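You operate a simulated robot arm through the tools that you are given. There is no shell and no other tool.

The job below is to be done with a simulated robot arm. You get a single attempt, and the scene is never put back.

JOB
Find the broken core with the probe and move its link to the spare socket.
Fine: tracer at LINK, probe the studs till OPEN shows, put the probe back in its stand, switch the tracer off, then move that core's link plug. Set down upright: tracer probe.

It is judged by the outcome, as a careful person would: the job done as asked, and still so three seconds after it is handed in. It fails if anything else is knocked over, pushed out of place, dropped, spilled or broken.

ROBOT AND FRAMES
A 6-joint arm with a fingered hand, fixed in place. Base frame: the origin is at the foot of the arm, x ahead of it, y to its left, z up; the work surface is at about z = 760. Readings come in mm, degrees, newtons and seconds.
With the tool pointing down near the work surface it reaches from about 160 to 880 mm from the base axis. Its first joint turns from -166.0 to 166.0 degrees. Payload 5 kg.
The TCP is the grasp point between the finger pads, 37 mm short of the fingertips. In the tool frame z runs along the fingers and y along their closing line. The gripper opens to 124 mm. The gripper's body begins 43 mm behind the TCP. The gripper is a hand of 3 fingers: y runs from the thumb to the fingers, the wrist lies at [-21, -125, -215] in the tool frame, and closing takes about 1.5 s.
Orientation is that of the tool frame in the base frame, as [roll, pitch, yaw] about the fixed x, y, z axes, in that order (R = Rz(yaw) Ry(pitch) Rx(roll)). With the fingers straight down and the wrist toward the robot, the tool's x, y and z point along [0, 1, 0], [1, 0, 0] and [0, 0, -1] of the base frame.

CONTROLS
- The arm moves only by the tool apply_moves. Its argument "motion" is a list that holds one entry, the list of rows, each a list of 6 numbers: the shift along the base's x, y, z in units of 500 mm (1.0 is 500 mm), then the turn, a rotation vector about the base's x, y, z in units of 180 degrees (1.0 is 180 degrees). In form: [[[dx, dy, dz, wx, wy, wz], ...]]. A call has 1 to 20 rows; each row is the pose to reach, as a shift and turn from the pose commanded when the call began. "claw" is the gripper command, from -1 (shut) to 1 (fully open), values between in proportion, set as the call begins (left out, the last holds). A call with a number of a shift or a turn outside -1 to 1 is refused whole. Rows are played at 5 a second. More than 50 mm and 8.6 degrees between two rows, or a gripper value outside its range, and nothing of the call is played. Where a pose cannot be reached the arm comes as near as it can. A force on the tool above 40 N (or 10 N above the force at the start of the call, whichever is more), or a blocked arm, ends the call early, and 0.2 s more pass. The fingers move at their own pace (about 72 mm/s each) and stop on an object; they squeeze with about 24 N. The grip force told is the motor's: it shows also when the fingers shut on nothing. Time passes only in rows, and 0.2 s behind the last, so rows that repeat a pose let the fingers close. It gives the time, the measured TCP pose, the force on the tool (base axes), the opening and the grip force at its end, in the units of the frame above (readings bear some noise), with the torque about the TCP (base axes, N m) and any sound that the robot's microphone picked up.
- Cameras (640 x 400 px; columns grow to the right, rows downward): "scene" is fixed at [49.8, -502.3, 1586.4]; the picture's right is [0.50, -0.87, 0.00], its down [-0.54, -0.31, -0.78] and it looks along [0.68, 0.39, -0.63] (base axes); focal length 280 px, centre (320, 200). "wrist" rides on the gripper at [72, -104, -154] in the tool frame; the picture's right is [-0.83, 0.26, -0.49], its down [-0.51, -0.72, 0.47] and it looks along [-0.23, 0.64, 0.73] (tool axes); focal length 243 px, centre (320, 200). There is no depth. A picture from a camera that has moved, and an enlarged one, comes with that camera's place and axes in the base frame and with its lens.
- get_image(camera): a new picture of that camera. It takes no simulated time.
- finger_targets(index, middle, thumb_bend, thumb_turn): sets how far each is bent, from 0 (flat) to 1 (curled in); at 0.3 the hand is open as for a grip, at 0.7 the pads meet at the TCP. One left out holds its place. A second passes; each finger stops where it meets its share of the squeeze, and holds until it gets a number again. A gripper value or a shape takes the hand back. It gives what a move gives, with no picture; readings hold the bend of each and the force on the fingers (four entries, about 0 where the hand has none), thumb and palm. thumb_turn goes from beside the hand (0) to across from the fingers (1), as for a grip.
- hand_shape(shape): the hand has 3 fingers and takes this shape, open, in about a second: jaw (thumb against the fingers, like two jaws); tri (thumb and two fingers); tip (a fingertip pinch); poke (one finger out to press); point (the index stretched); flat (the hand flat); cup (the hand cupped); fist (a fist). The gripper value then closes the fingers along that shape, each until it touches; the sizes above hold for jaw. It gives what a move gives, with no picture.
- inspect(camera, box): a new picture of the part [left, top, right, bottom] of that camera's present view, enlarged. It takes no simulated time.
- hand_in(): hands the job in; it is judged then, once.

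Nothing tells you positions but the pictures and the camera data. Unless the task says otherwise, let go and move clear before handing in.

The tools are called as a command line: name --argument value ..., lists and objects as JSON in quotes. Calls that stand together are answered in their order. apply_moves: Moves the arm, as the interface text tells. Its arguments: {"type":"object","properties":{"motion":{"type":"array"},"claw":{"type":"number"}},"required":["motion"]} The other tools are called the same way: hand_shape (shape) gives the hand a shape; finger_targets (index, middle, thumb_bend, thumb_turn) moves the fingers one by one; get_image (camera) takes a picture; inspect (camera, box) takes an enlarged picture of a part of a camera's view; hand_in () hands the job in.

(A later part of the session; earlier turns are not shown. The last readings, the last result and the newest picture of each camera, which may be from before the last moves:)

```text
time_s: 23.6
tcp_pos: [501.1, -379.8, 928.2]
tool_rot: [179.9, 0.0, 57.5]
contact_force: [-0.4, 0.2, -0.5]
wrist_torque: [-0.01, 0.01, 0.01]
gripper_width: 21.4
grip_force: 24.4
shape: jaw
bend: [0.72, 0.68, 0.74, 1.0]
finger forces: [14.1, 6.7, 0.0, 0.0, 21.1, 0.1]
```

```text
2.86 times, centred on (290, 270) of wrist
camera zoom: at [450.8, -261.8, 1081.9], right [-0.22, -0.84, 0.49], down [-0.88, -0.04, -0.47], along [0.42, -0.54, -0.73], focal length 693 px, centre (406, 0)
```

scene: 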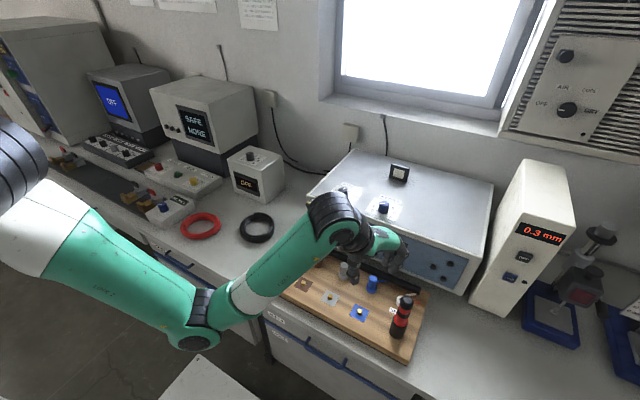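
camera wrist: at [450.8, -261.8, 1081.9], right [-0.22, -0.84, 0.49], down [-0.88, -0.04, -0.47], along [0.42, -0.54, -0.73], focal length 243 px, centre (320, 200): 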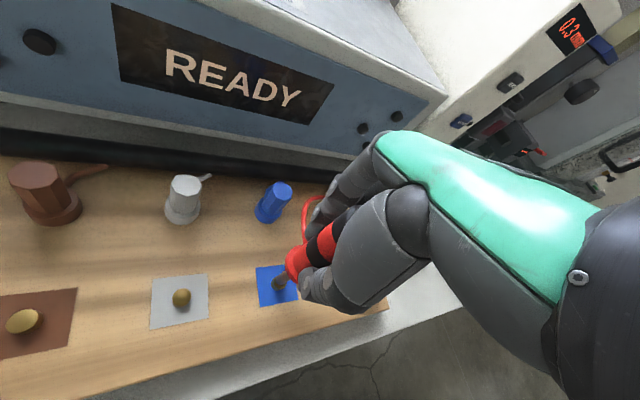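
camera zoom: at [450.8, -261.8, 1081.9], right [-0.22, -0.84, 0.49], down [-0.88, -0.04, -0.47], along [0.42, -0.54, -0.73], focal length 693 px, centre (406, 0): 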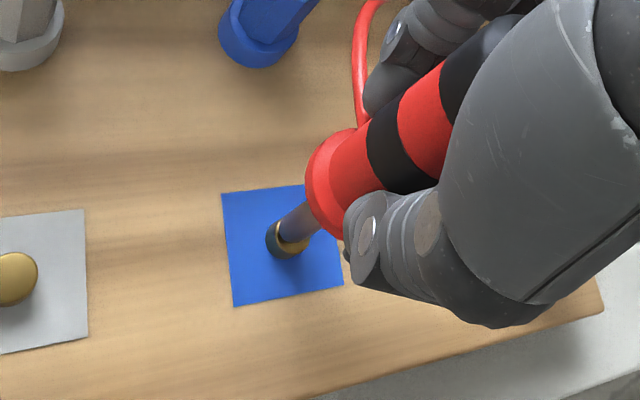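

Nearly touching (about 3 mm left). I'll lower in 1–2 mm steps.

apply_moves --motion '[[[0, 0, -0.004, 0, 0, 0], [0, 0, -0.006, 0, 0, 0], [0, 0, -0.006, 0, 0, 0]]]'

get_image --camera "wrist"

```text
time_s: 24.4
tcp_pos: [499.2, -381.1, 923.7]
tool_rot: [180.0, 0.0, 57.6]
contact_force: [0.2, 0.4, -1.1]
wrist_torque: [0.03, -0.03, -0.03]
gripper_width: 21.2
grip_force: 23.7
shape: jaw
bend: [0.72, 0.68, 0.74, 1.0]
finger forces: [14.0, 6.7, 0.1, 0.1, 21.1, 0.0]
```

```text
taken
camera wrist: at [449.8, -262.2, 1079.5], right [-0.22, -0.84, 0.49], down [-0.88, -0.04, -0.47], along [0.42, -0.54, -0.73], focal length 243 px, centre (320, 200)
```

wrist: 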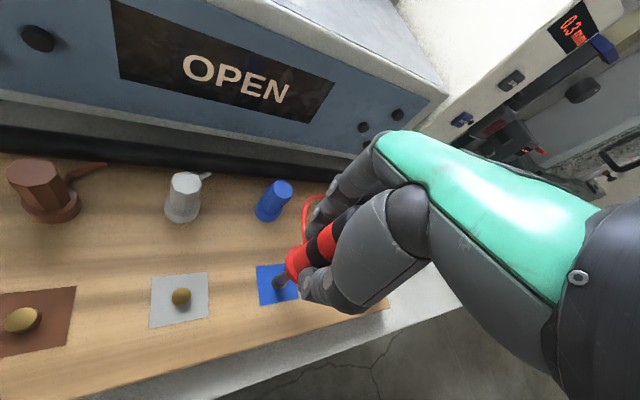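

OPEN shows on the blue stud with a light touch. I'll hold briefly to confirm it is steady.

apply_moves --motion '[[[0, 0, 0, 0, 0, 0], [0, 0, 0, 0, 0, 0], [0, 0, 0, 0, 0, 0], [0, 0, 0, 0, 0, 0]]]'

get_image --camera "wrist"

```text
time_s: 25.4
tcp_pos: [498.7, -380.0, 924.2]
tool_rot: [180.0, 0.1, 57.6]
contact_force: [0.4, 0.6, -0.5]
wrist_torque: [0.02, 0.0, 0.02]
gripper_width: 21.3
grip_force: 23.9
shape: jaw
bend: [0.72, 0.68, 0.74, 1.0]
finger forces: [14.1, 6.7, 0.0, 0.1, 21.2, 0.1]
```

```text
taken
camera wrist: at [449.8, -262.2, 1079.6], right [-0.22, -0.84, 0.49], down [-0.88, -0.04, -0.47], along [0.42, -0.54, -0.73], focal length 243 px, centre (320, 200)
```

wrist: 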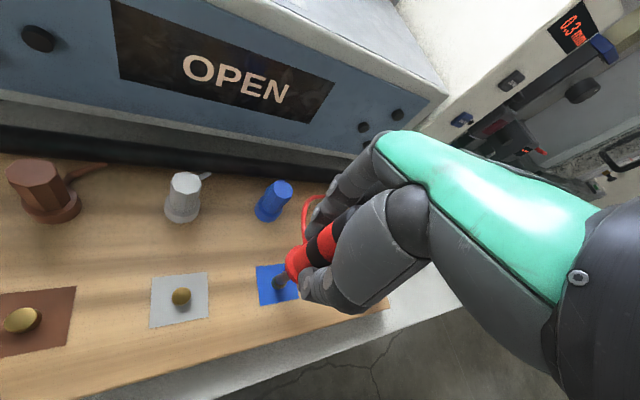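

OPEN is steady, so the blue core is the broken one. I'll lift and retrace exactly to above the stand.

apply_moves --motion '[[[0, 0, 0.04, 0, 0, 0], [0, 0, 0.09, 0, 0, 0], [0, 0, 0.14, 0, 0, 0], [0, 0, 0.18, 0, 0, 0], [-0.001, -0.06, 0.18, 0, 0, 0], [-0.001, -0.12, 0.18, 0, 0, 0], [-0.002, -0.18, 0.18, 0, 0, 0], [-0.002, -0.235, 0.18, 0, 0, 0], [-0.002, -0.235, 0.18, 0, 0, 0], [-0.002, -0.235, 0.18, 0, 0, 0]]]'

inspect --camera "wrist" --box '[220, 200, 360, 340]'

inspect --camera "scene" --box '[370, 260, 440, 350]'

```text
time_s: 27.6
tcp_pos: [497.7, -496.5, 1015.5]
tool_rot: [179.9, 0.0, 57.6]
contact_force: [0.3, 0.3, -0.1]
wrist_torque: [-0.02, -0.01, 0.02]
gripper_width: 21.3
grip_force: 23.6
shape: jaw
bend: [0.72, 0.68, 0.74, 1.0]
finger forces: [14.2, 6.9, 0.0, 0.0, 21.1, 0.0]
```

```text
2.86 times, centred on (290, 270) of wrist
camera zoom: at [449.6, -378.5, 1169.9], right [-0.22, -0.84, 0.49], down [-0.88, -0.04, -0.47], along [0.42, -0.54, -0.73], focal length 693 px, centre (406, 0)
```

zoom: 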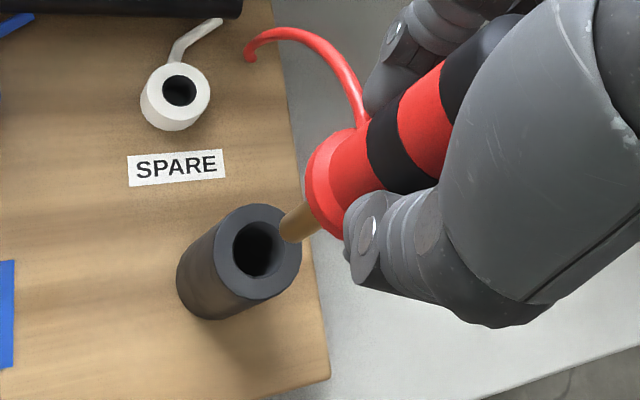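

```text
4.44 times, centred on (405, 305) of scene
camera zoom: at [49.8, -502.3, 1586.4], right [0.5, -0.87, 0.0], down [-0.54, -0.31, -0.78], along [0.68, 0.39, -0.63], focal length 1243 px, centre (-58, -267)
```

zoom: 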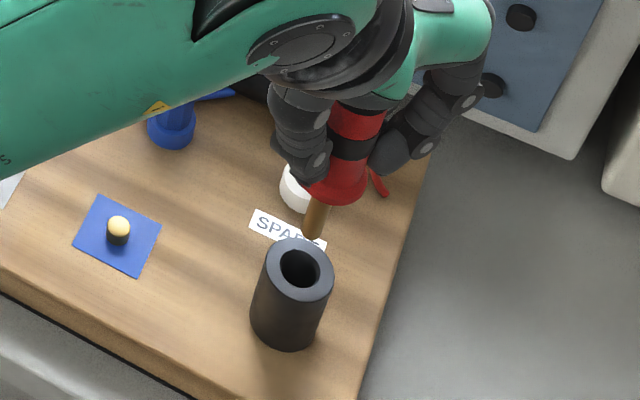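

Alignment matches the lift-out within ~2 mm; I'll correct that slightly and lower it into the stand.

apply_moves --motion '[[[-0.003, -0.0016, -0.04, 0, 0, 0], [-0.003, -0.0016, -0.08, 0, 0, 0], [-0.003, -0.0016, -0.12, 0, 0, 0], [-0.003, -0.0016, -0.16, 0, 0, 0], [-0.003, -0.0016, -0.185, 0, 0, 0], [-0.003, -0.0016, -0.196, 0, 0, 0], [-0.003, -0.0016, -0.196, 0, 0, 0]]]'

inspect --camera "wrist" --box '[220, 200, 360, 340]'

inspect --camera "scene" --box '[370, 260, 440, 350]'

```text
time_s: 29.2
tcp_pos: [496.4, -499.0, 915.3]
tool_rot: [-180.0, 0.0, 57.6]
contact_force: [0.1, 0.2, -0.3]
wrist_torque: [0.01, -0.02, 0.03]
gripper_width: 21.2
grip_force: 24.2
shape: jaw
bend: [0.72, 0.68, 0.74, 1.0]
finger forces: [14.1, 6.8, 0.0, 0.0, 21.0, 0.1]
```

```text
2.86 times, centred on (290, 270) of wrist
camera zoom: at [446.8, -380.6, 1070.1], right [-0.22, -0.84, 0.49], down [-0.88, -0.04, -0.47], along [0.42, -0.54, -0.73], focal length 693 px, centre (406, 0)
```

zoom: 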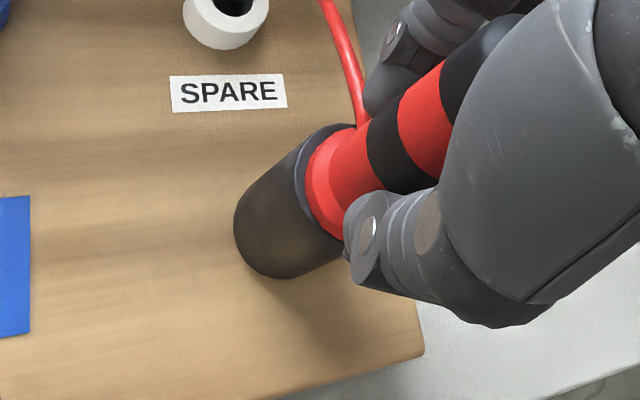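

```text
4.44 times, centred on (405, 305) of scene
camera zoom: at [49.8, -502.3, 1586.4], right [0.5, -0.87, 0.0], down [-0.54, -0.31, -0.78], along [0.68, 0.39, -0.63], focal length 1243 px, centre (-58, -267)
```

zoom: 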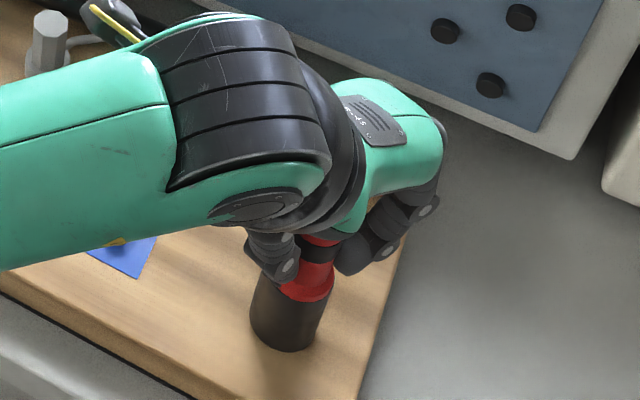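

The flange is at or just above the stand rim; I'll lower a little more, watching force.

apply_moves --motion '[[[0, 0, -0.002, 0, 0, 0], [0, 0, -0.004, 0, 0, 0], [0, 0, -0.004, 0, 0, 0]]]'

inspect --camera "wrist" --box '[250, 200, 350, 300]'

```text
time_s: 30.0
tcp_pos: [496.5, -497.5, 914.2]
tool_rot: [-180.0, 0.0, 57.6]
contact_force: [-2.6, 0.6, 3.1]
wrist_torque: [0.04, 0.06, 0.02]
gripper_width: 21.0
grip_force: 24.0
shape: jaw
bend: [0.72, 0.68, 0.74, 1.0]
finger forces: [14.3, 7.1, 0.0, 0.0, 23.2, 0.0]
```

```text
4.00 times, centred on (300, 250) of wrist
camera zoom: at [447.3, -380.9, 1069.1], right [-0.22, -0.84, 0.49], down [-0.88, -0.04, -0.47], along [0.42, -0.54, -0.73], focal length 970 px, centre (400, 0)
```

zoom: 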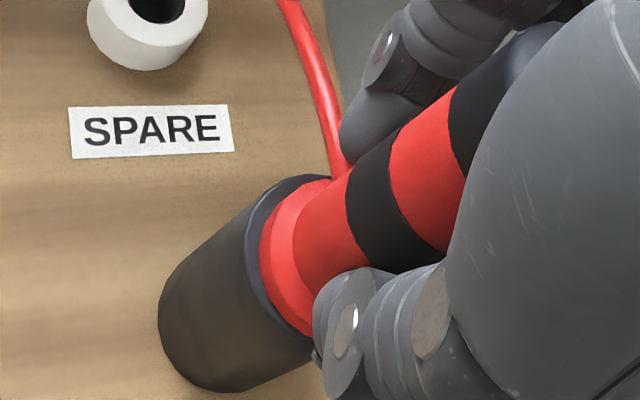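

It is seated (about 3 N upward). I'll open the hand, then rise clear.

apply_moves --motion '[[[0, 0, 0, 0, 0, 0], [0, 0, 0, 0, 0, 0], [0, 0, 0, 0, 0, 0], [0, 0, 0, 0, 0, 0], [0, 0, 0, 0, 0, 0], [0, 0, 0, 0, 0, 0]]]' --claw 0.3

inspect --camera "wrist" --box '[220, 160, 400, 340]'

inspect --camera "scene" --box '[370, 260, 440, 350]'

```text
time_s: 31.4
tcp_pos: [495.4, -498.6, 914.4]
tool_rot: [180.0, -0.1, 57.5]
contact_force: [-0.3, 0.0, 0.5]
wrist_torque: [0.02, -0.03, -0.03]
gripper_width: 80.4
grip_force: 0.0
shape: jaw
bend: [0.28, 0.39, 0.62, 1.0]
finger forces: [0.0, 0.1, 0.1, 0.0, 0.0, 0.0]
```

```text
2.22 times, centred on (310, 250) of wrist
camera zoom: at [447.4, -380.9, 1068.8], right [-0.22, -0.84, 0.49], down [-0.88, -0.04, -0.47], along [0.42, -0.54, -0.73], focal length 539 px, centre (342, 89)
```

zoom: 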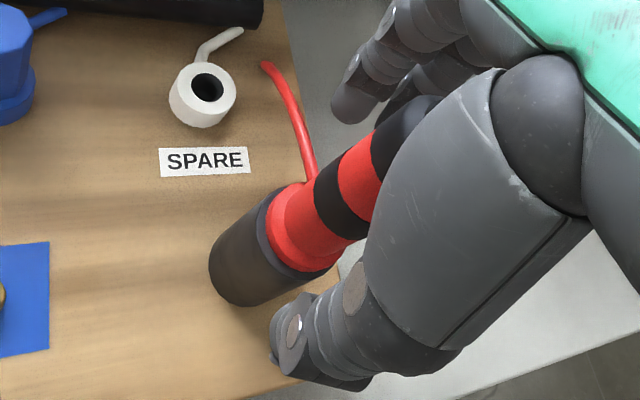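

```text
4.44 times, centred on (405, 305) of scene
camera zoom: at [49.8, -502.3, 1586.4], right [0.5, -0.87, 0.0], down [-0.54, -0.31, -0.78], along [0.68, 0.39, -0.63], focal length 1243 px, centre (-58, -267)
```

zoom: 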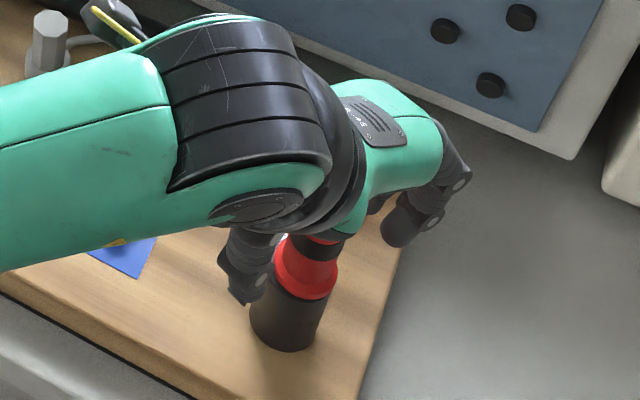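

Released with the probe upright in its stand. I'll rise vertically, then travel back over the tracer knob.

apply_moves --motion '[[[0, 0, 0.05, 0, 0, 0], [0, 0, 0.1, 0, 0, 0], [0, 0, 0.15, 0, 0, 0], [0, 0, 0.2, 0, 0, 0], [0, 0, 0.27, 0, 0, 0], [0, 0, 0.34, 0, 0, 0], [0, 0, 0.4, 0, 0, 0], [0, 0, 0.4, 0, 0, 0]]]'

get_image --camera "wrist"

inspect --camera "scene" --box '[280, 150, 480, 360]'

```text
time_s: 33.2
tcp_pos: [495.9, -500.8, 1114.6]
tool_rot: [-179.9, 0.0, 57.6]
contact_force: [0.1, -0.1, -0.9]
wrist_torque: [0.0, 0.0, 0.04]
gripper_width: 80.4
grip_force: 0.1
shape: jaw
bend: [0.28, 0.39, 0.62, 1.0]
finger forces: [0.0, 0.1, 0.0, 0.0, 0.0, 0.1]
```

```text
taken
camera wrist: at [446.5, -382.2, 1270.2], right [-0.22, -0.84, 0.49], down [-0.88, -0.04, -0.47], along [0.42, -0.54, -0.73], focal length 243 px, centre (320, 200)
```

wrist: 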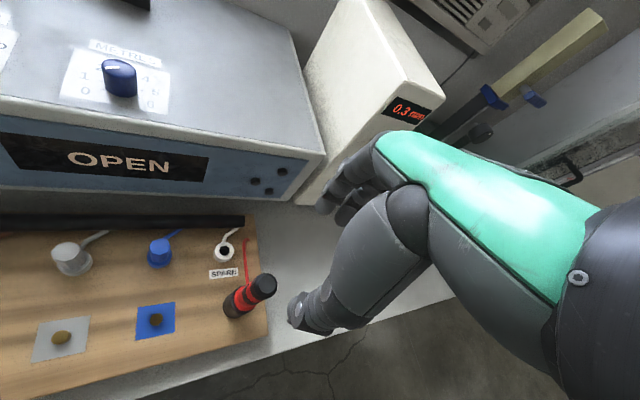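

```text
1.90 times, centred on (380, 255) of scene
camera zoom: at [49.8, -502.3, 1586.4], right [0.5, -0.87, 0.0], down [-0.54, -0.31, -0.78], along [0.68, 0.39, -0.63], focal length 533 px, centre (206, 95)
```

zoom: 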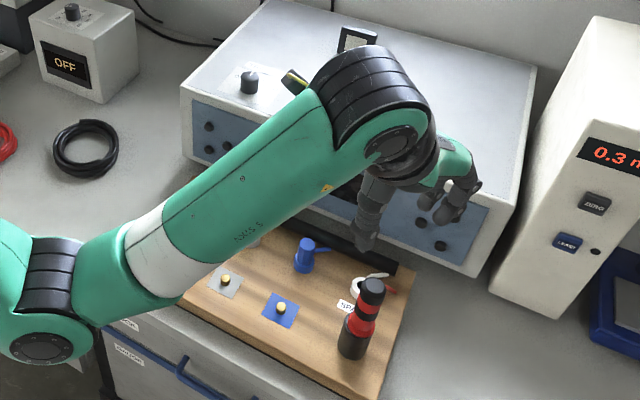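

The display latched OPEN and the probe is standing upright. Now I'll travel back above the tracer knob at (769,-180).

apply_moves --motion '[[[0.055, 0.064, 0, 0, 0, 0], [0.109, 0.128, 0, 0, 0, 0], [0.164, 0.192, 0, 0, 0, 0], [0.218, 0.256, 0, 0, 0, 0], [0.273, 0.32, 0, 0, 0, 0], [0.328, 0.384, 0, 0, 0, 0], [0.382, 0.448, 0, 0, 0, 0], [0.437, 0.512, 0, 0, 0, 0], [0.491, 0.576, 0, 0, 0, 0], [0.546, 0.64, 0, 0, 0, 0], [0.546, 0.64, 0, 0, 0, 0]]]' --claw 0.2

inspect --camera "wrist" --box '[220, 170, 390, 340]'

```text
time_s: 35.6
tcp_pos: [770.4, -178.6, 1115.0]
tool_rot: [-179.9, -0.1, 57.5]
contact_force: [-0.2, 0.1, -0.4]
wrist_torque: [0.0, -0.01, -0.03]
gripper_width: 74.8
grip_force: 0.0
shape: jaw
bend: [0.73, 0.41, 0.64, 1.0]
finger forces: [0.1, 0.0, 0.1, 0.1, 0.0, 0.0]
```

```text
2.35 times, centred on (305, 255) of wrist
camera zoom: at [721.3, -61.7, 1268.9], right [-0.22, -0.84, 0.49], down [-0.88, -0.04, -0.47], along [0.42, -0.54, -0.73], focal length 571 px, centre (355, 71)
```

zoom: 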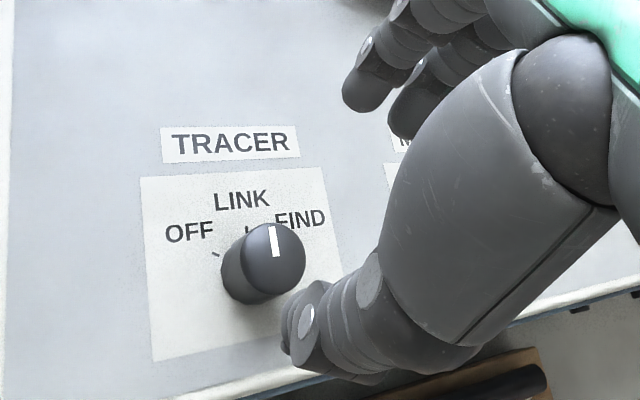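

The knob is at about (768,-182) and the TCP is close above it. I'll descend to z≈1016 and grip.

apply_moves --motion '[[[-0.003, -0.003, -0.05, 0, 0, 0], [-0.003, -0.003, -0.1, 0, 0, 0], [-0.003, -0.003, -0.15, 0, 0, 0], [-0.003, -0.003, -0.198, 0, 0, 0], [-0.003, -0.003, -0.198, 0, 0, 0]]]' --claw 0.2

apply_moves --motion '[[[0, 0, 0, 0, 0, 0], [0, 0, 0, 0, 0, 0], [0, 0, 0, 0, 0, 0], [0, 0, 0, 0, 0, 0], [0, 0, 0, 0, 0, 0], [0, 0, 0, 0, 0, 0], [0, 0, 0, 0, 0, 0], [0, 0, 0, 0, 0, 0]]]' --claw -1

inspect --camera "wrist" --box '[260, 170, 390, 310]'

```text
time_s: 36.8
tcp_pos: [768.9, -179.9, 1016.8]
tool_rot: [179.9, 0.0, 57.6]
contact_force: [-1.0, -0.5, 8.4]
wrist_torque: [-0.09, -0.12, -0.09]
gripper_width: 74.5
grip_force: 0.0
shape: jaw
bend: [0.73, 0.41, 0.64, 1.0]
finger forces: [2.8, 3.3, 0.0, 0.0, 2.2, 0.1]
```

```text
time_s: 38.6
tcp_pos: [768.3, -179.4, 1016.4]
tool_rot: [179.9, 0.0, 57.6]
contact_force: [-10.5, 12.5, 18.7]
wrist_torque: [0.71, 0.72, 0.05]
gripper_width: 32.4
grip_force: 24.3
shape: jaw
bend: [0.74, 0.6, 0.76, 1.0]
finger forces: [9.5, 1.5, 0.0, 0.0, 37.6, 0.0]
```

```text
2.86 times, centred on (325, 240) of wrist
camera zoom: at [718.7, -62.0, 1171.0], right [-0.22, -0.84, 0.49], down [-0.88, -0.04, -0.47], along [0.42, -0.54, -0.73], focal length 693 px, centre (306, 86)
```

zoom: 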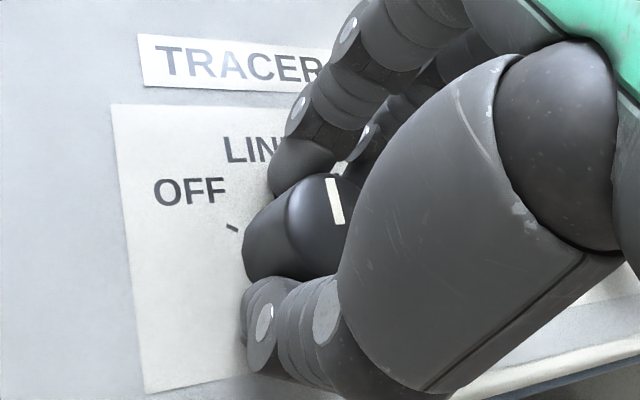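

The fingertips are lightly touching the panel, so I'll open, raise 3 mm, and re-grip.

apply_moves --motion '[[[0, 0, 0, 0, 0, 0], [0, 0, 0, 0, 0, 0], [0, 0, 0.004, 0, 0, 0], [0, 0, 0.007, 0, 0, 0], [0, 0, 0.007, 0, 0, 0]]]' --claw 0.2

apply_moves --motion '[[[0, 0, 0, 0, 0, 0], [0, 0, 0, 0, 0, 0], [0, 0, 0, 0, 0, 0], [0, 0, 0, 0, 0, 0], [0, 0, 0, 0, 0, 0], [0, 0, 0, 0, 0, 0], [0, 0, 0, 0, 0, 0], [0, 0, 0, 0, 0, 0]]]' --claw -1

inspect --camera "wrist" --box '[260, 170, 390, 310]'

```text
time_s: 39.8
tcp_pos: [767.8, -180.9, 1017.5]
tool_rot: [-179.8, 0.0, 57.7]
contact_force: [0.1, -0.2, -0.4]
wrist_torque: [-0.01, 0.03, -0.01]
gripper_width: 74.2
grip_force: 0.0
shape: jaw
bend: [0.73, 0.41, 0.65, 1.0]
finger forces: [0.1, 0.0, 0.0, 0.0, 0.0, 0.0]
```

```text
time_s: 41.6
tcp_pos: [768.4, -179.7, 1018.4]
tool_rot: [-179.9, 0.0, 57.7]
contact_force: [-1.6, 1.4, -3.6]
wrist_torque: [0.04, 0.01, -0.04]
gripper_width: 24.9
grip_force: 23.8
shape: jaw
bend: [0.73, 0.63, 0.74, 1.0]
finger forces: [12.8, 6.4, 0.1, 0.0, 22.0, 0.0]
```

```text
2.86 times, centred on (325, 240) of wrist
camera zoom: at [719.1, -62.2, 1173.1], right [-0.22, -0.84, 0.49], down [-0.88, -0.04, -0.47], along [0.42, -0.54, -0.73], focal length 693 px, centre (306, 86)
```

zoom: 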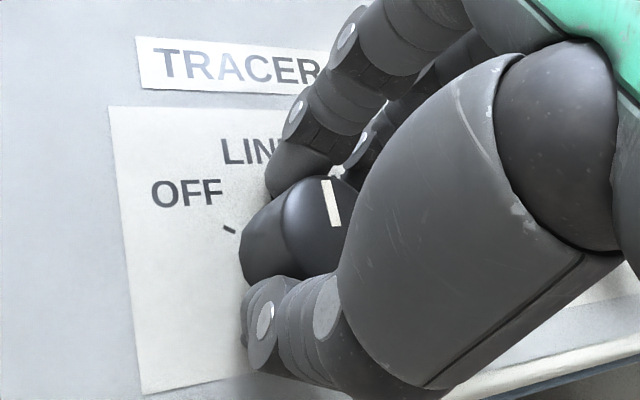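

Good grip with low force. I'll turn the knob counter-clockwise by about 55° back to OFF.

apply_moves --motion '[[[0, 0, 0, 0, 0, 0.04], [0, 0, 0, 0, 0, 0.08], [0, 0, 0, 0, 0, 0.12], [0, 0, 0, 0, 0, 0.16], [0, 0, 0, 0, 0, 0.2], [0, 0, 0, 0, 0, 0.24], [0, 0, 0, 0, 0, 0.28], [0, 0, 0, 0, 0, 0.31], [0, 0, 0, 0, 0, 0.31]]]' --claw -1

inspect --camera "wrist" --box '[260, 170, 390, 310]'

inspect --camera "scene" --box '[300, 150, 460, 290]'

```text
time_s: 43.6
tcp_pos: [767.8, -179.2, 1018.6]
tool_rot: [179.9, 0.0, 113.5]
contact_force: [-6.5, 9.9, -7.6]
wrist_torque: [0.23, 0.23, -0.01]
gripper_width: 24.6
grip_force: 23.9
shape: jaw
bend: [0.73, 0.64, 0.74, 1.0]
finger forces: [16.4, 4.1, 0.1, 0.0, 22.5, 0.1]
```

```text
2.86 times, centred on (325, 240) of wrist
camera zoom: at [643.4, -153.8, 1173.6], right [0.57, -0.66, 0.49], down [-0.46, -0.75, -0.47], along [0.68, 0.04, -0.73], focal length 693 px, centre (306, 86)
```

zoom: 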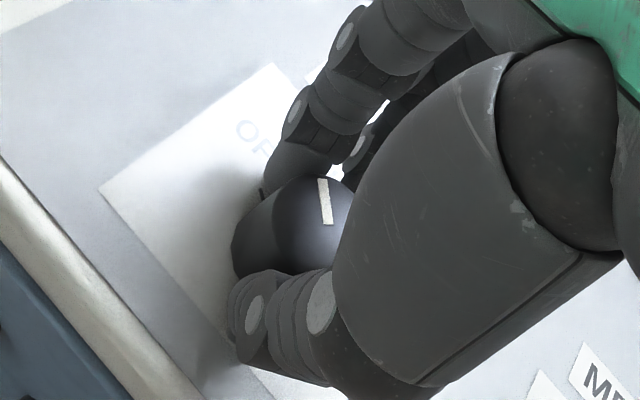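

```text
2.86 times, centred on (380, 220) of scene
camera zoom: at [49.8, -502.3, 1586.4], right [0.5, -0.87, 0.0], down [-0.54, -0.31, -0.78], along [0.68, 0.39, -0.63], focal length 799 px, centre (149, 143)
```

zoom: 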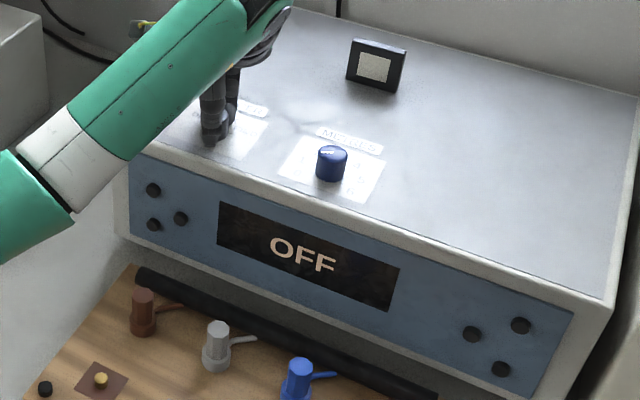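

The display shows OFF. I'll release the knob and rise.

apply_moves --motion '[[[0, 0, 0, 0, 0, 0], [0, 0, 0, 0, 0, 0], [0, 0, 0, 0, 0, 0], [0, 0, 0, 0, 0, 0], [0, 0, 0, 0, 0, 0]]]' --claw 0.2

apply_moves --motion '[[[0, 0, 0.05, 0, 0, 0], [0, 0, 0.1, 0, 0, 0], [0, 0, 0.2, 0, 0, 0], [0, 0, 0.2, 0, 0, 0]]]'

get_image --camera "wrist"

get_image --camera "scene"

inspect --camera "wrist" --box '[220, 180, 360, 320]'

inspect --camera "scene" --box '[330, 240, 430, 330]'

```text
time_s: 44.8
tcp_pos: [767.3, -178.4, 1019.6]
tool_rot: [180.0, 0.0, 113.4]
contact_force: [-1.6, -0.9, -0.2]
wrist_torque: [0.01, -0.01, 0.0]
gripper_width: 73.9
grip_force: 0.0
shape: jaw
bend: [0.73, 0.41, 0.65, 1.0]
finger forces: [0.0, 0.1, 0.1, 0.1, 0.0, 0.0]
```

```text
time_s: 45.8
tcp_pos: [769.8, -178.2, 1119.8]
tool_rot: [-180.0, 0.1, 113.4]
contact_force: [0.3, 0.6, -0.2]
wrist_torque: [0.03, -0.03, 0.01]
gripper_width: 74.0
grip_force: 0.0
shape: jaw
bend: [0.73, 0.41, 0.65, 1.0]
finger forces: [0.0, 0.0, 0.1, 0.0, 0.0, 0.0]
```

```text
taken
camera wrist: at [644.4, -152.6, 1274.4], right [0.57, -0.66, 0.49], down [-0.46, -0.75, -0.47], along [0.68, 0.04, -0.73], focal length 243 px, centre (320, 200)
```

wrist: 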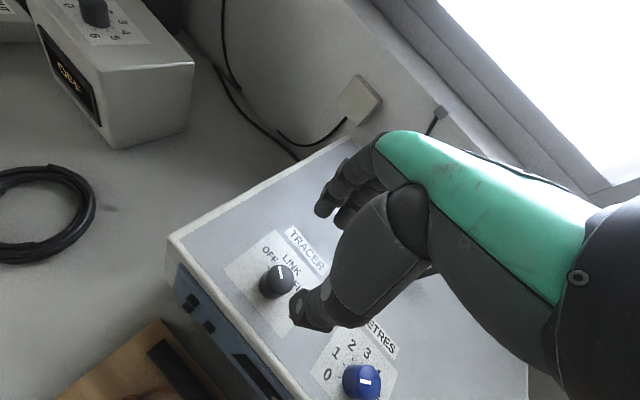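

```text
taken
```

scene: 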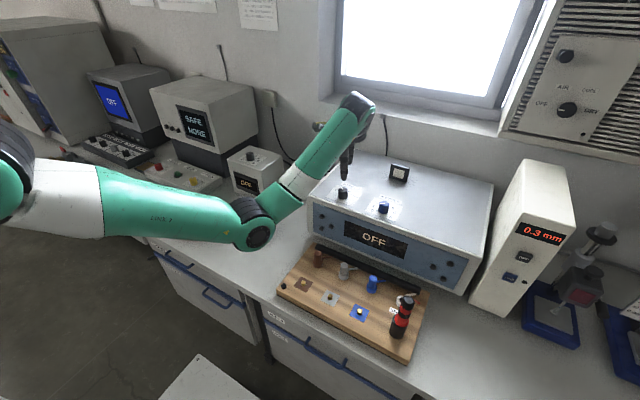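

```text
2.86 times, centred on (290, 250) of wrist
camera zoom: at [644.4, -152.6, 1274.4], right [0.57, -0.66, 0.49], down [-0.46, -0.75, -0.47], along [0.68, 0.04, -0.73], focal length 693 px, centre (406, 57)
```

zoom: 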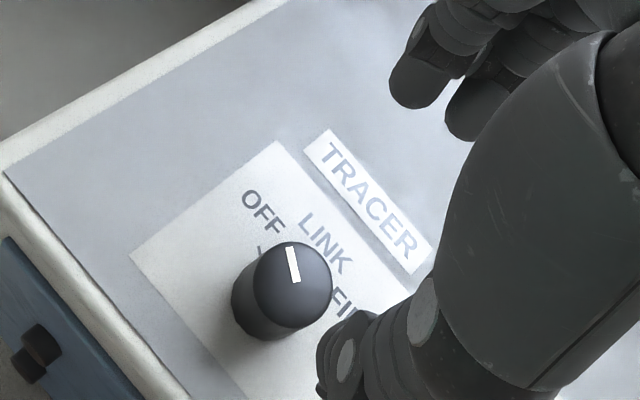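

```text
4.44 times, centred on (380, 285) of scene
camera zoom: at [49.8, -502.3, 1586.4], right [0.5, -0.87, 0.0], down [-0.54, -0.31, -0.78], along [0.68, 0.39, -0.63], focal length 1243 px, centre (53, -178)
```

zoom: 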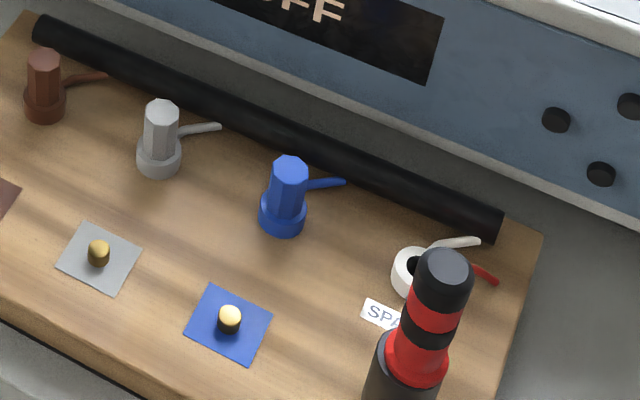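

OFF is confirmed and the knob is released. The blue plug is an octagonal post at about (594,-382), top z≈850, and the spare socket is near (595,-482); I'll move above the plug with yaw≈30° so the hand will clear the probe at the spare socket.

apply_moves --motion '[[[-0.03, -0.035, 0, 0, 0, -0.04], [-0.06, -0.07, 0, 0, 0, -0.08], [-0.09, -0.105, 0, 0, 0, -0.12], [-0.12, -0.14, 0, 0, 0, -0.16], [-0.15, -0.175, 0, 0, 0, -0.2], [-0.18, -0.21, 0, 0, 0, -0.24], [-0.21, -0.245, 0, 0, 0, -0.28], [-0.24, -0.28, 0, 0, 0, -0.32], [-0.27, -0.315, 0, 0, 0, -0.36], [-0.3, -0.35, 0, 0, 0, -0.4], [-0.33, -0.385, 0, 0, 0, -0.44], [-0.352, -0.408, 0, 0, 0, -0.463], [-0.352, -0.408, -0.08, 0, 0, -0.463], [-0.352, -0.408, -0.16, 0, 0, -0.463], [-0.352, -0.408, -0.24, 0, 0, -0.463], [-0.352, -0.408, -0.3, 0, 0, -0.463], [-0.352, -0.408, -0.3, 0, 0, -0.463]]]' --claw 0.2

get_image --camera "wrist"

get_image --camera "scene"

```text
time_s: 49.4
tcp_pos: [594.6, -384.2, 970.3]
tool_rot: [-179.9, -0.1, 30.0]
contact_force: [0.8, 0.7, 0.2]
wrist_torque: [-0.01, -0.01, 0.02]
gripper_width: 74.1
grip_force: 0.0
shape: jaw
bend: [0.73, 0.41, 0.65, 1.0]
finger forces: [0.0, 0.0, 0.0, 0.0, 0.0, 0.0]
```

```text
taken
camera wrist: at [604.2, -257.4, 1124.8], right [-0.59, -0.64, 0.49], down [-0.8, 0.37, -0.47], along [0.12, -0.67, -0.73], focal length 243 px, centre (320, 200)
```

wrist: 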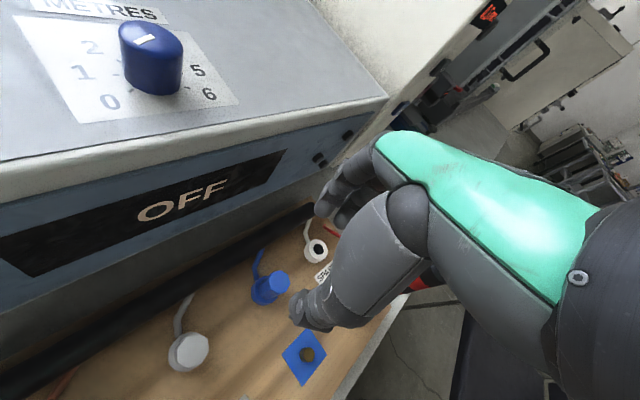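

```text
taken
```

scene: 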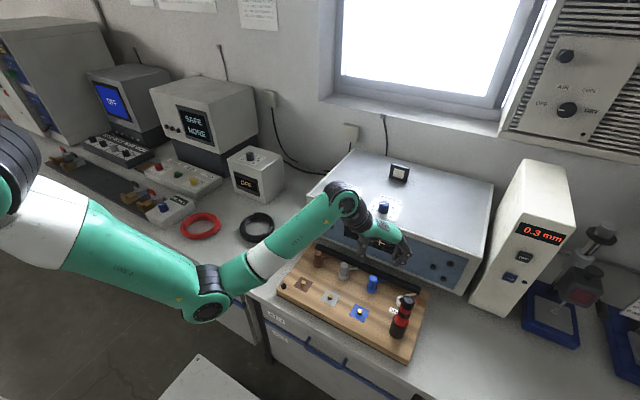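

inspect --camera "wrist" --box '[230, 210, 370, 340]'

inspect --camera "scene" --box '[320, 170, 440, 350]'

```text
3.08 times, centred on (300, 275) of wrist
camera zoom: at [604.2, -257.4, 1124.8], right [-0.59, -0.64, 0.49], down [-0.8, 0.37, -0.47], along [0.12, -0.67, -0.73], focal length 746 px, centre (382, -31)
```

zoom: 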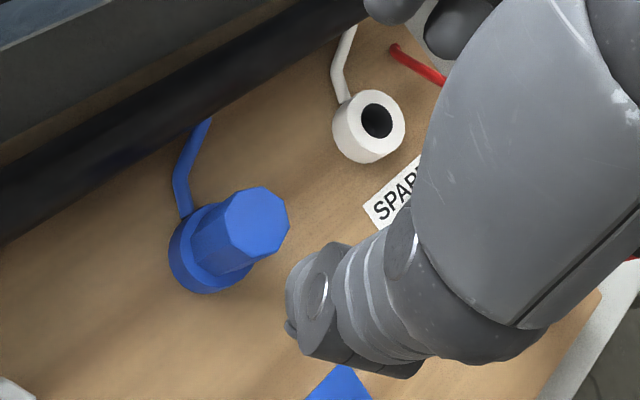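

```text
2.22 times, centred on (380, 260) of scene
camera zoom: at [49.8, -502.3, 1586.4], right [0.5, -0.87, 0.0], down [-0.54, -0.31, -0.78], along [0.68, 0.39, -0.63], focal length 622 px, centre (187, 67)
```

zoom: 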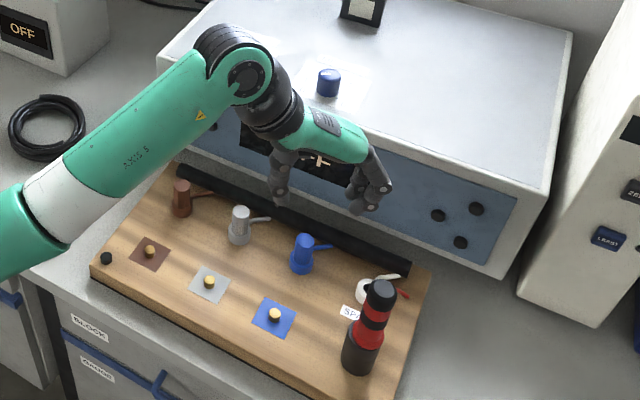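

By the wrist view the plug is about 4–5 mm toward the robot from the TCP. I'll correct partly, descend to just above the plug, and recheck.

apply_moves --motion '[[[-0.007, 0.003, -0.05, 0, 0, 0], [-0.007, 0.003, -0.1, 0, 0, 0], [-0.007, 0.003, -0.13, 0, 0, 0], [-0.007, 0.003, -0.13, 0, 0, 0]]]' --claw 0.2

get_image --camera "wrist"

inspect --camera "wrist" --box '[230, 200, 370, 330]'

inspect --camera "scene" --box '[320, 210, 430, 330]'

```text
time_s: 50.4
tcp_pos: [589.3, -381.5, 904.6]
tool_rot: [-180.0, 0.1, 30.0]
contact_force: [-0.1, 0.1, 0.5]
wrist_torque: [0.03, 0.0, -0.01]
gripper_width: 74.1
grip_force: 0.0
shape: jaw
bend: [0.73, 0.41, 0.65, 1.0]
finger forces: [0.1, 0.1, 0.0, 0.0, 0.0, 0.0]
```

```text
taken
camera wrist: at [599.7, -254.8, 1059.7], right [-0.59, -0.64, 0.49], down [-0.8, 0.37, -0.47], along [0.12, -0.67, -0.73], focal length 243 px, centre (320, 200)
```

wrist: 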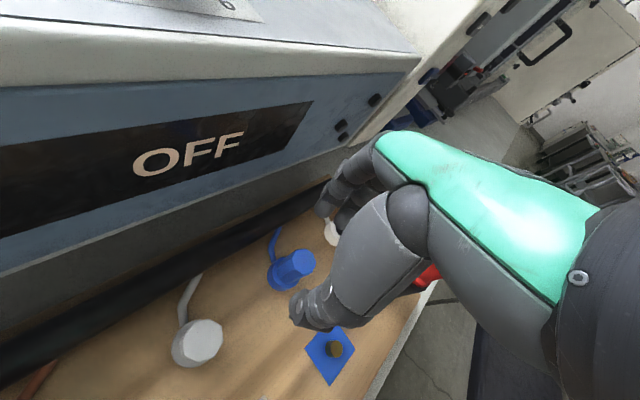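

```text
3.08 times, centred on (300, 265) of wrist
camera zoom: at [599.7, -254.8, 1059.7], right [-0.59, -0.64, 0.49], down [-0.8, 0.37, -0.47], along [0.12, -0.67, -0.73], focal length 746 px, centre (382, 0)
```

zoom: 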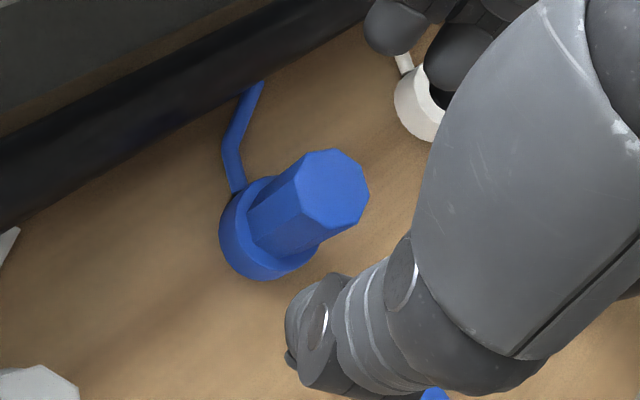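

```text
3.33 times, centred on (375, 270) of scene
camera zoom: at [49.8, -502.3, 1586.4], right [0.5, -0.87, 0.0], down [-0.54, -0.31, -0.78], along [0.68, 0.39, -0.63], focal length 932 px, centre (137, -33)
```

zoom: 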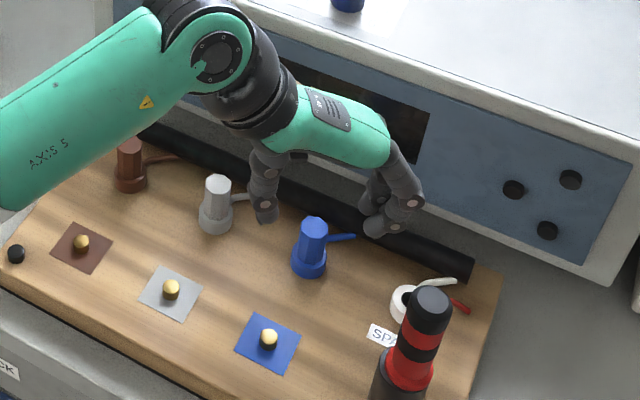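

The plug centre is within ~2 mm of the TCP, about (590,-380). I'll descend so that the fingertips are just above the socket ring (TCP z≈852).

apply_moves --motion '[[[0.002, 0.002, -0.04, 0, 0, 0], [0.002, 0.002, -0.08, 0, 0, 0], [0.002, 0.002, -0.104, 0, 0, 0], [0.002, 0.002, -0.104, 0, 0, 0]]]' --claw 0.2

inspect --camera "wrist" --box '[230, 180, 370, 330]'

inspect --camera "scene" --box '[320, 210, 430, 330]'

```text
time_s: 51.4
tcp_pos: [589.4, -379.8, 851.3]
tool_rot: [-180.0, 0.0, 29.9]
contact_force: [0.4, 0.0, -0.2]
wrist_torque: [-0.05, 0.02, 0.01]
gripper_width: 74.0
grip_force: 0.1
shape: jaw
bend: [0.73, 0.41, 0.65, 1.0]
finger forces: [0.0, 0.1, 0.0, 0.1, 0.0, 0.1]
```

```text
2.67 times, centred on (300, 255) of wrist
camera zoom: at [599.3, -252.6, 1006.6], right [-0.59, -0.64, 0.49], down [-0.8, 0.37, -0.47], along [0.12, -0.67, -0.73], focal length 647 px, centre (373, 53)
```

zoom: 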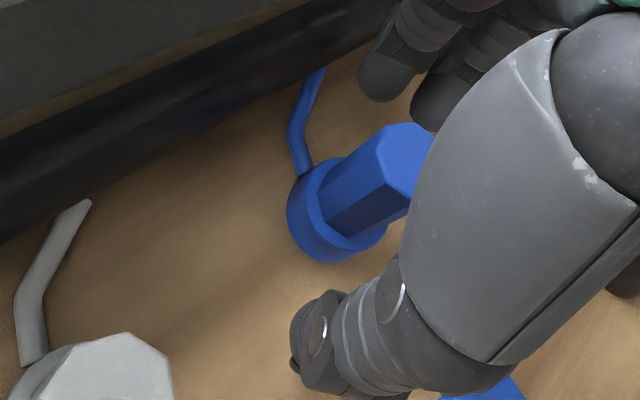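

```text
3.33 times, centred on (375, 270) of scene
camera zoom: at [49.8, -502.3, 1586.4], right [0.5, -0.87, 0.0], down [-0.54, -0.31, -0.78], along [0.68, 0.39, -0.63], focal length 932 px, centre (137, -33)
```

zoom: 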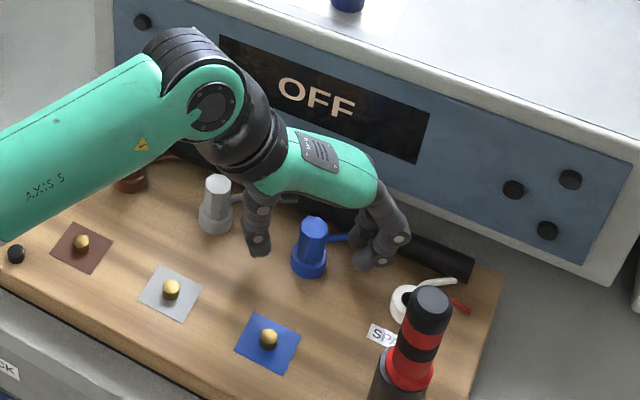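

The plug sits well between thumb and fingers, and no contact yet. Closing now.

apply_moves --motion '[[[0, 0, 0, 0, 0, 0], [0, 0, 0, 0, 0, 0], [0, 0, 0, 0, 0, 0], [0, 0, 0, 0, 0, 0], [0, 0, 0, 0, 0, 0], [0, 0, 0, 0, 0, 0], [0, 0, 0, 0, 0, 0], [0, 0, 0, 0, 0, 0]]]' --claw -1

inspect --camera "wrist" --box '[230, 180, 370, 330]'

inspect --camera "scene" --box '[320, 210, 430, 330]'

```text
time_s: 53.2
tcp_pos: [589.1, -380.1, 852.4]
tool_rot: [-180.0, 0.0, 30.0]
contact_force: [-0.6, -0.4, -2.3]
wrist_torque: [-0.01, 0.02, 0.03]
gripper_width: 16.9
grip_force: 24.1
shape: jaw
bend: [0.73, 0.66, 0.74, 1.0]
finger forces: [13.7, 6.0, 0.0, 0.1, 21.3, 0.0]
```

```text
2.67 times, centred on (300, 255) of wrist
camera zoom: at [599.3, -252.6, 1006.6], right [-0.59, -0.64, 0.49], down [-0.8, 0.37, -0.47], along [0.12, -0.67, -0.73], focal length 647 px, centre (373, 53)
```

zoom: 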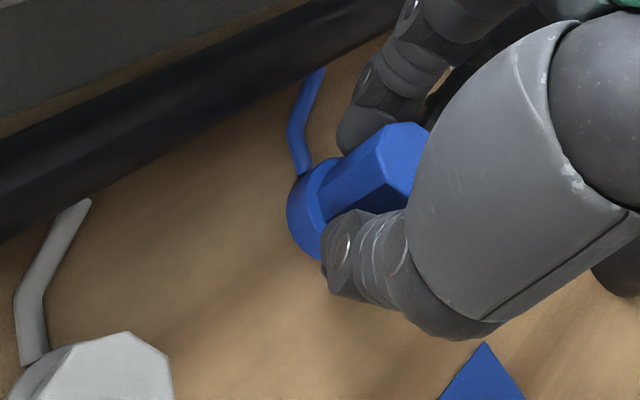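

```text
3.33 times, centred on (375, 270) of scene
camera zoom: at [49.8, -502.3, 1586.4], right [0.5, -0.87, 0.0], down [-0.54, -0.31, -0.78], along [0.68, 0.39, -0.63], focal length 932 px, centre (137, -33)
```

zoom: 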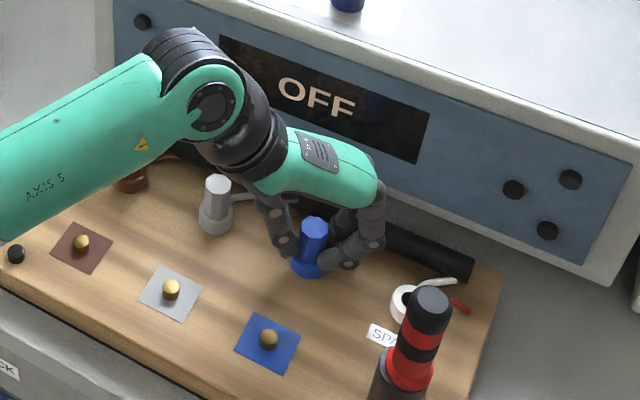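

Firm hold on the blue plug. I'll pull straight up gently.

apply_moves --motion '[[[0, 0, 0.01, 0, 0, 0], [0, 0, 0.02, 0, 0, 0], [0, 0, 0.04, 0, 0, 0], [0, 0, 0.07, 0, 0, 0], [0, 0, 0.11, 0, 0, 0], [0, 0, 0.15, 0, 0, 0], [0, 0, 0.2, 0, 0, 0], [0, 0, 0.2, 0, 0, 0]]]'

get_image --camera "wrist"

inspect --camera "scene" --box '[320, 210, 430, 330]'

inspect --camera "wrist" --box '[230, 180, 370, 330]'

```text
time_s: 55.0
tcp_pos: [588.9, -380.4, 952.2]
tool_rot: [-179.9, 0.0, 30.0]
contact_force: [0.7, -0.1, 0.6]
wrist_torque: [-0.03, -0.01, -0.02]
gripper_width: 16.8
grip_force: 24.6
shape: jaw
bend: [0.73, 0.66, 0.74, 1.0]
finger forces: [14.7, 6.2, 0.0, 0.1, 21.8, 0.0]
```

```text
taken
camera wrist: at [600.0, -253.5, 1106.3], right [-0.59, -0.64, 0.49], down [-0.8, 0.37, -0.47], along [0.12, -0.67, -0.73], focal length 243 px, centre (320, 200)
```

wrist: 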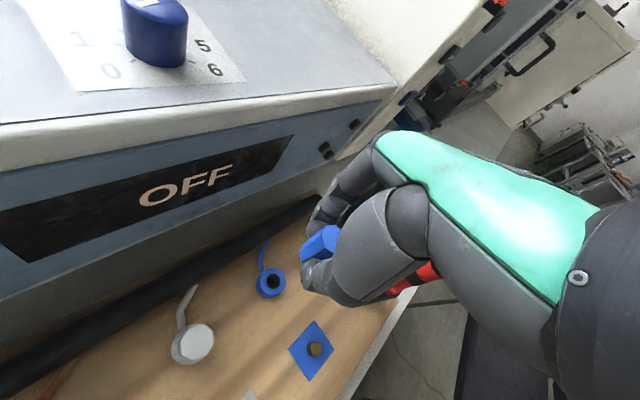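

```text
3.33 times, centred on (375, 270) of scene
camera zoom: at [49.8, -502.3, 1586.4], right [0.5, -0.87, 0.0], down [-0.54, -0.31, -0.78], along [0.68, 0.39, -0.63], focal length 932 px, centre (137, -33)
```

zoom: 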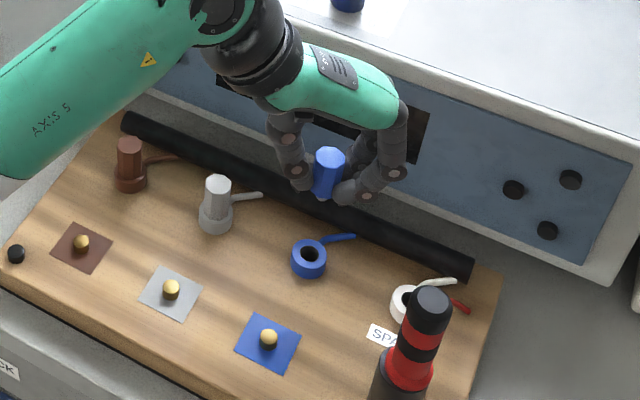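

```text
2.67 times, centred on (300, 255) of wrist
camera zoom: at [600.0, -253.5, 1106.3], right [-0.59, -0.64, 0.49], down [-0.8, 0.37, -0.47], along [0.12, -0.67, -0.73], focal length 647 px, centre (373, 53)
```

zoom: 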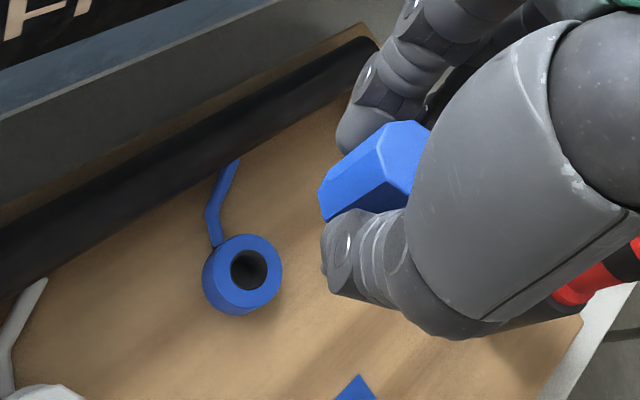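

The plug is out, and the socket hole for blue now appears at zoom pixel (249,269) with the hand directly above it. I'll move to the spare and match its hole to that same pixel.

apply_moves --motion '[[[0, -0.05, 0, 0, 0, 0], [0, -0.1, 0, 0, 0, 0], [0, -0.15, 0, 0, 0, 0], [0.002, -0.202, 0, 0, 0, 0], [0.002, -0.202, 0, 0, 0, 0]]]'

inspect --camera "wrist" --box '[230, 180, 370, 330]'

get_image --camera "wrist"

inspect --camera "scene" --box '[340, 200, 460, 330]'

```text
time_s: 56.2
tcp_pos: [591.0, -482.7, 951.5]
tool_rot: [-180.0, 0.0, 29.9]
contact_force: [-0.2, 0.5, 0.1]
wrist_torque: [0.01, -0.01, -0.01]
gripper_width: 16.6
grip_force: 24.2
shape: jaw
bend: [0.73, 0.66, 0.74, 1.0]
finger forces: [14.7, 6.1, 0.0, 0.1, 21.6, 0.0]
```

```text
2.67 times, centred on (300, 255) of wrist
camera zoom: at [601.2, -355.1, 1106.3], right [-0.59, -0.64, 0.49], down [-0.8, 0.37, -0.47], along [0.12, -0.67, -0.73], focal length 647 px, centre (373, 53)
```

zoom: 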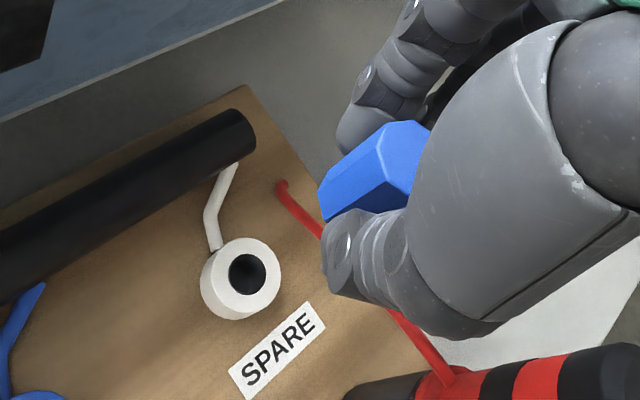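

```text
taken
camera wrist: at [601.2, -355.1, 1106.3], right [-0.59, -0.64, 0.49], down [-0.8, 0.37, -0.47], along [0.12, -0.67, -0.73], focal length 243 px, centre (320, 200)
```

wrist: 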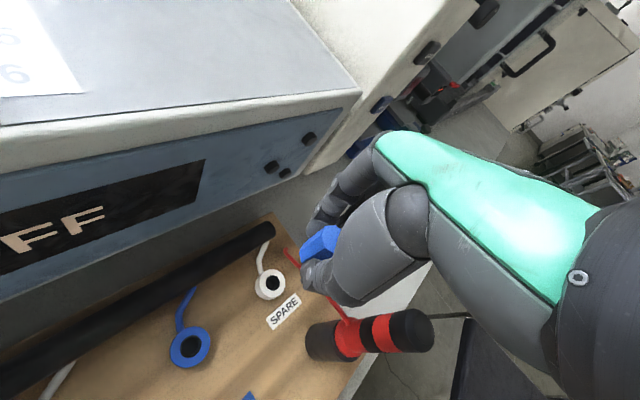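

```text
3.08 times, centred on (400, 265) of scene
camera zoom: at [49.8, -502.3, 1586.4], right [0.5, -0.87, 0.0], down [-0.54, -0.31, -0.78], along [0.68, 0.39, -0.63], focal length 861 px, centre (74, 0)
```

zoom: 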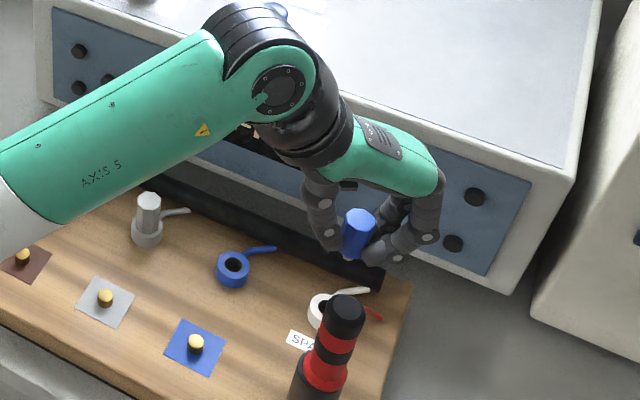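

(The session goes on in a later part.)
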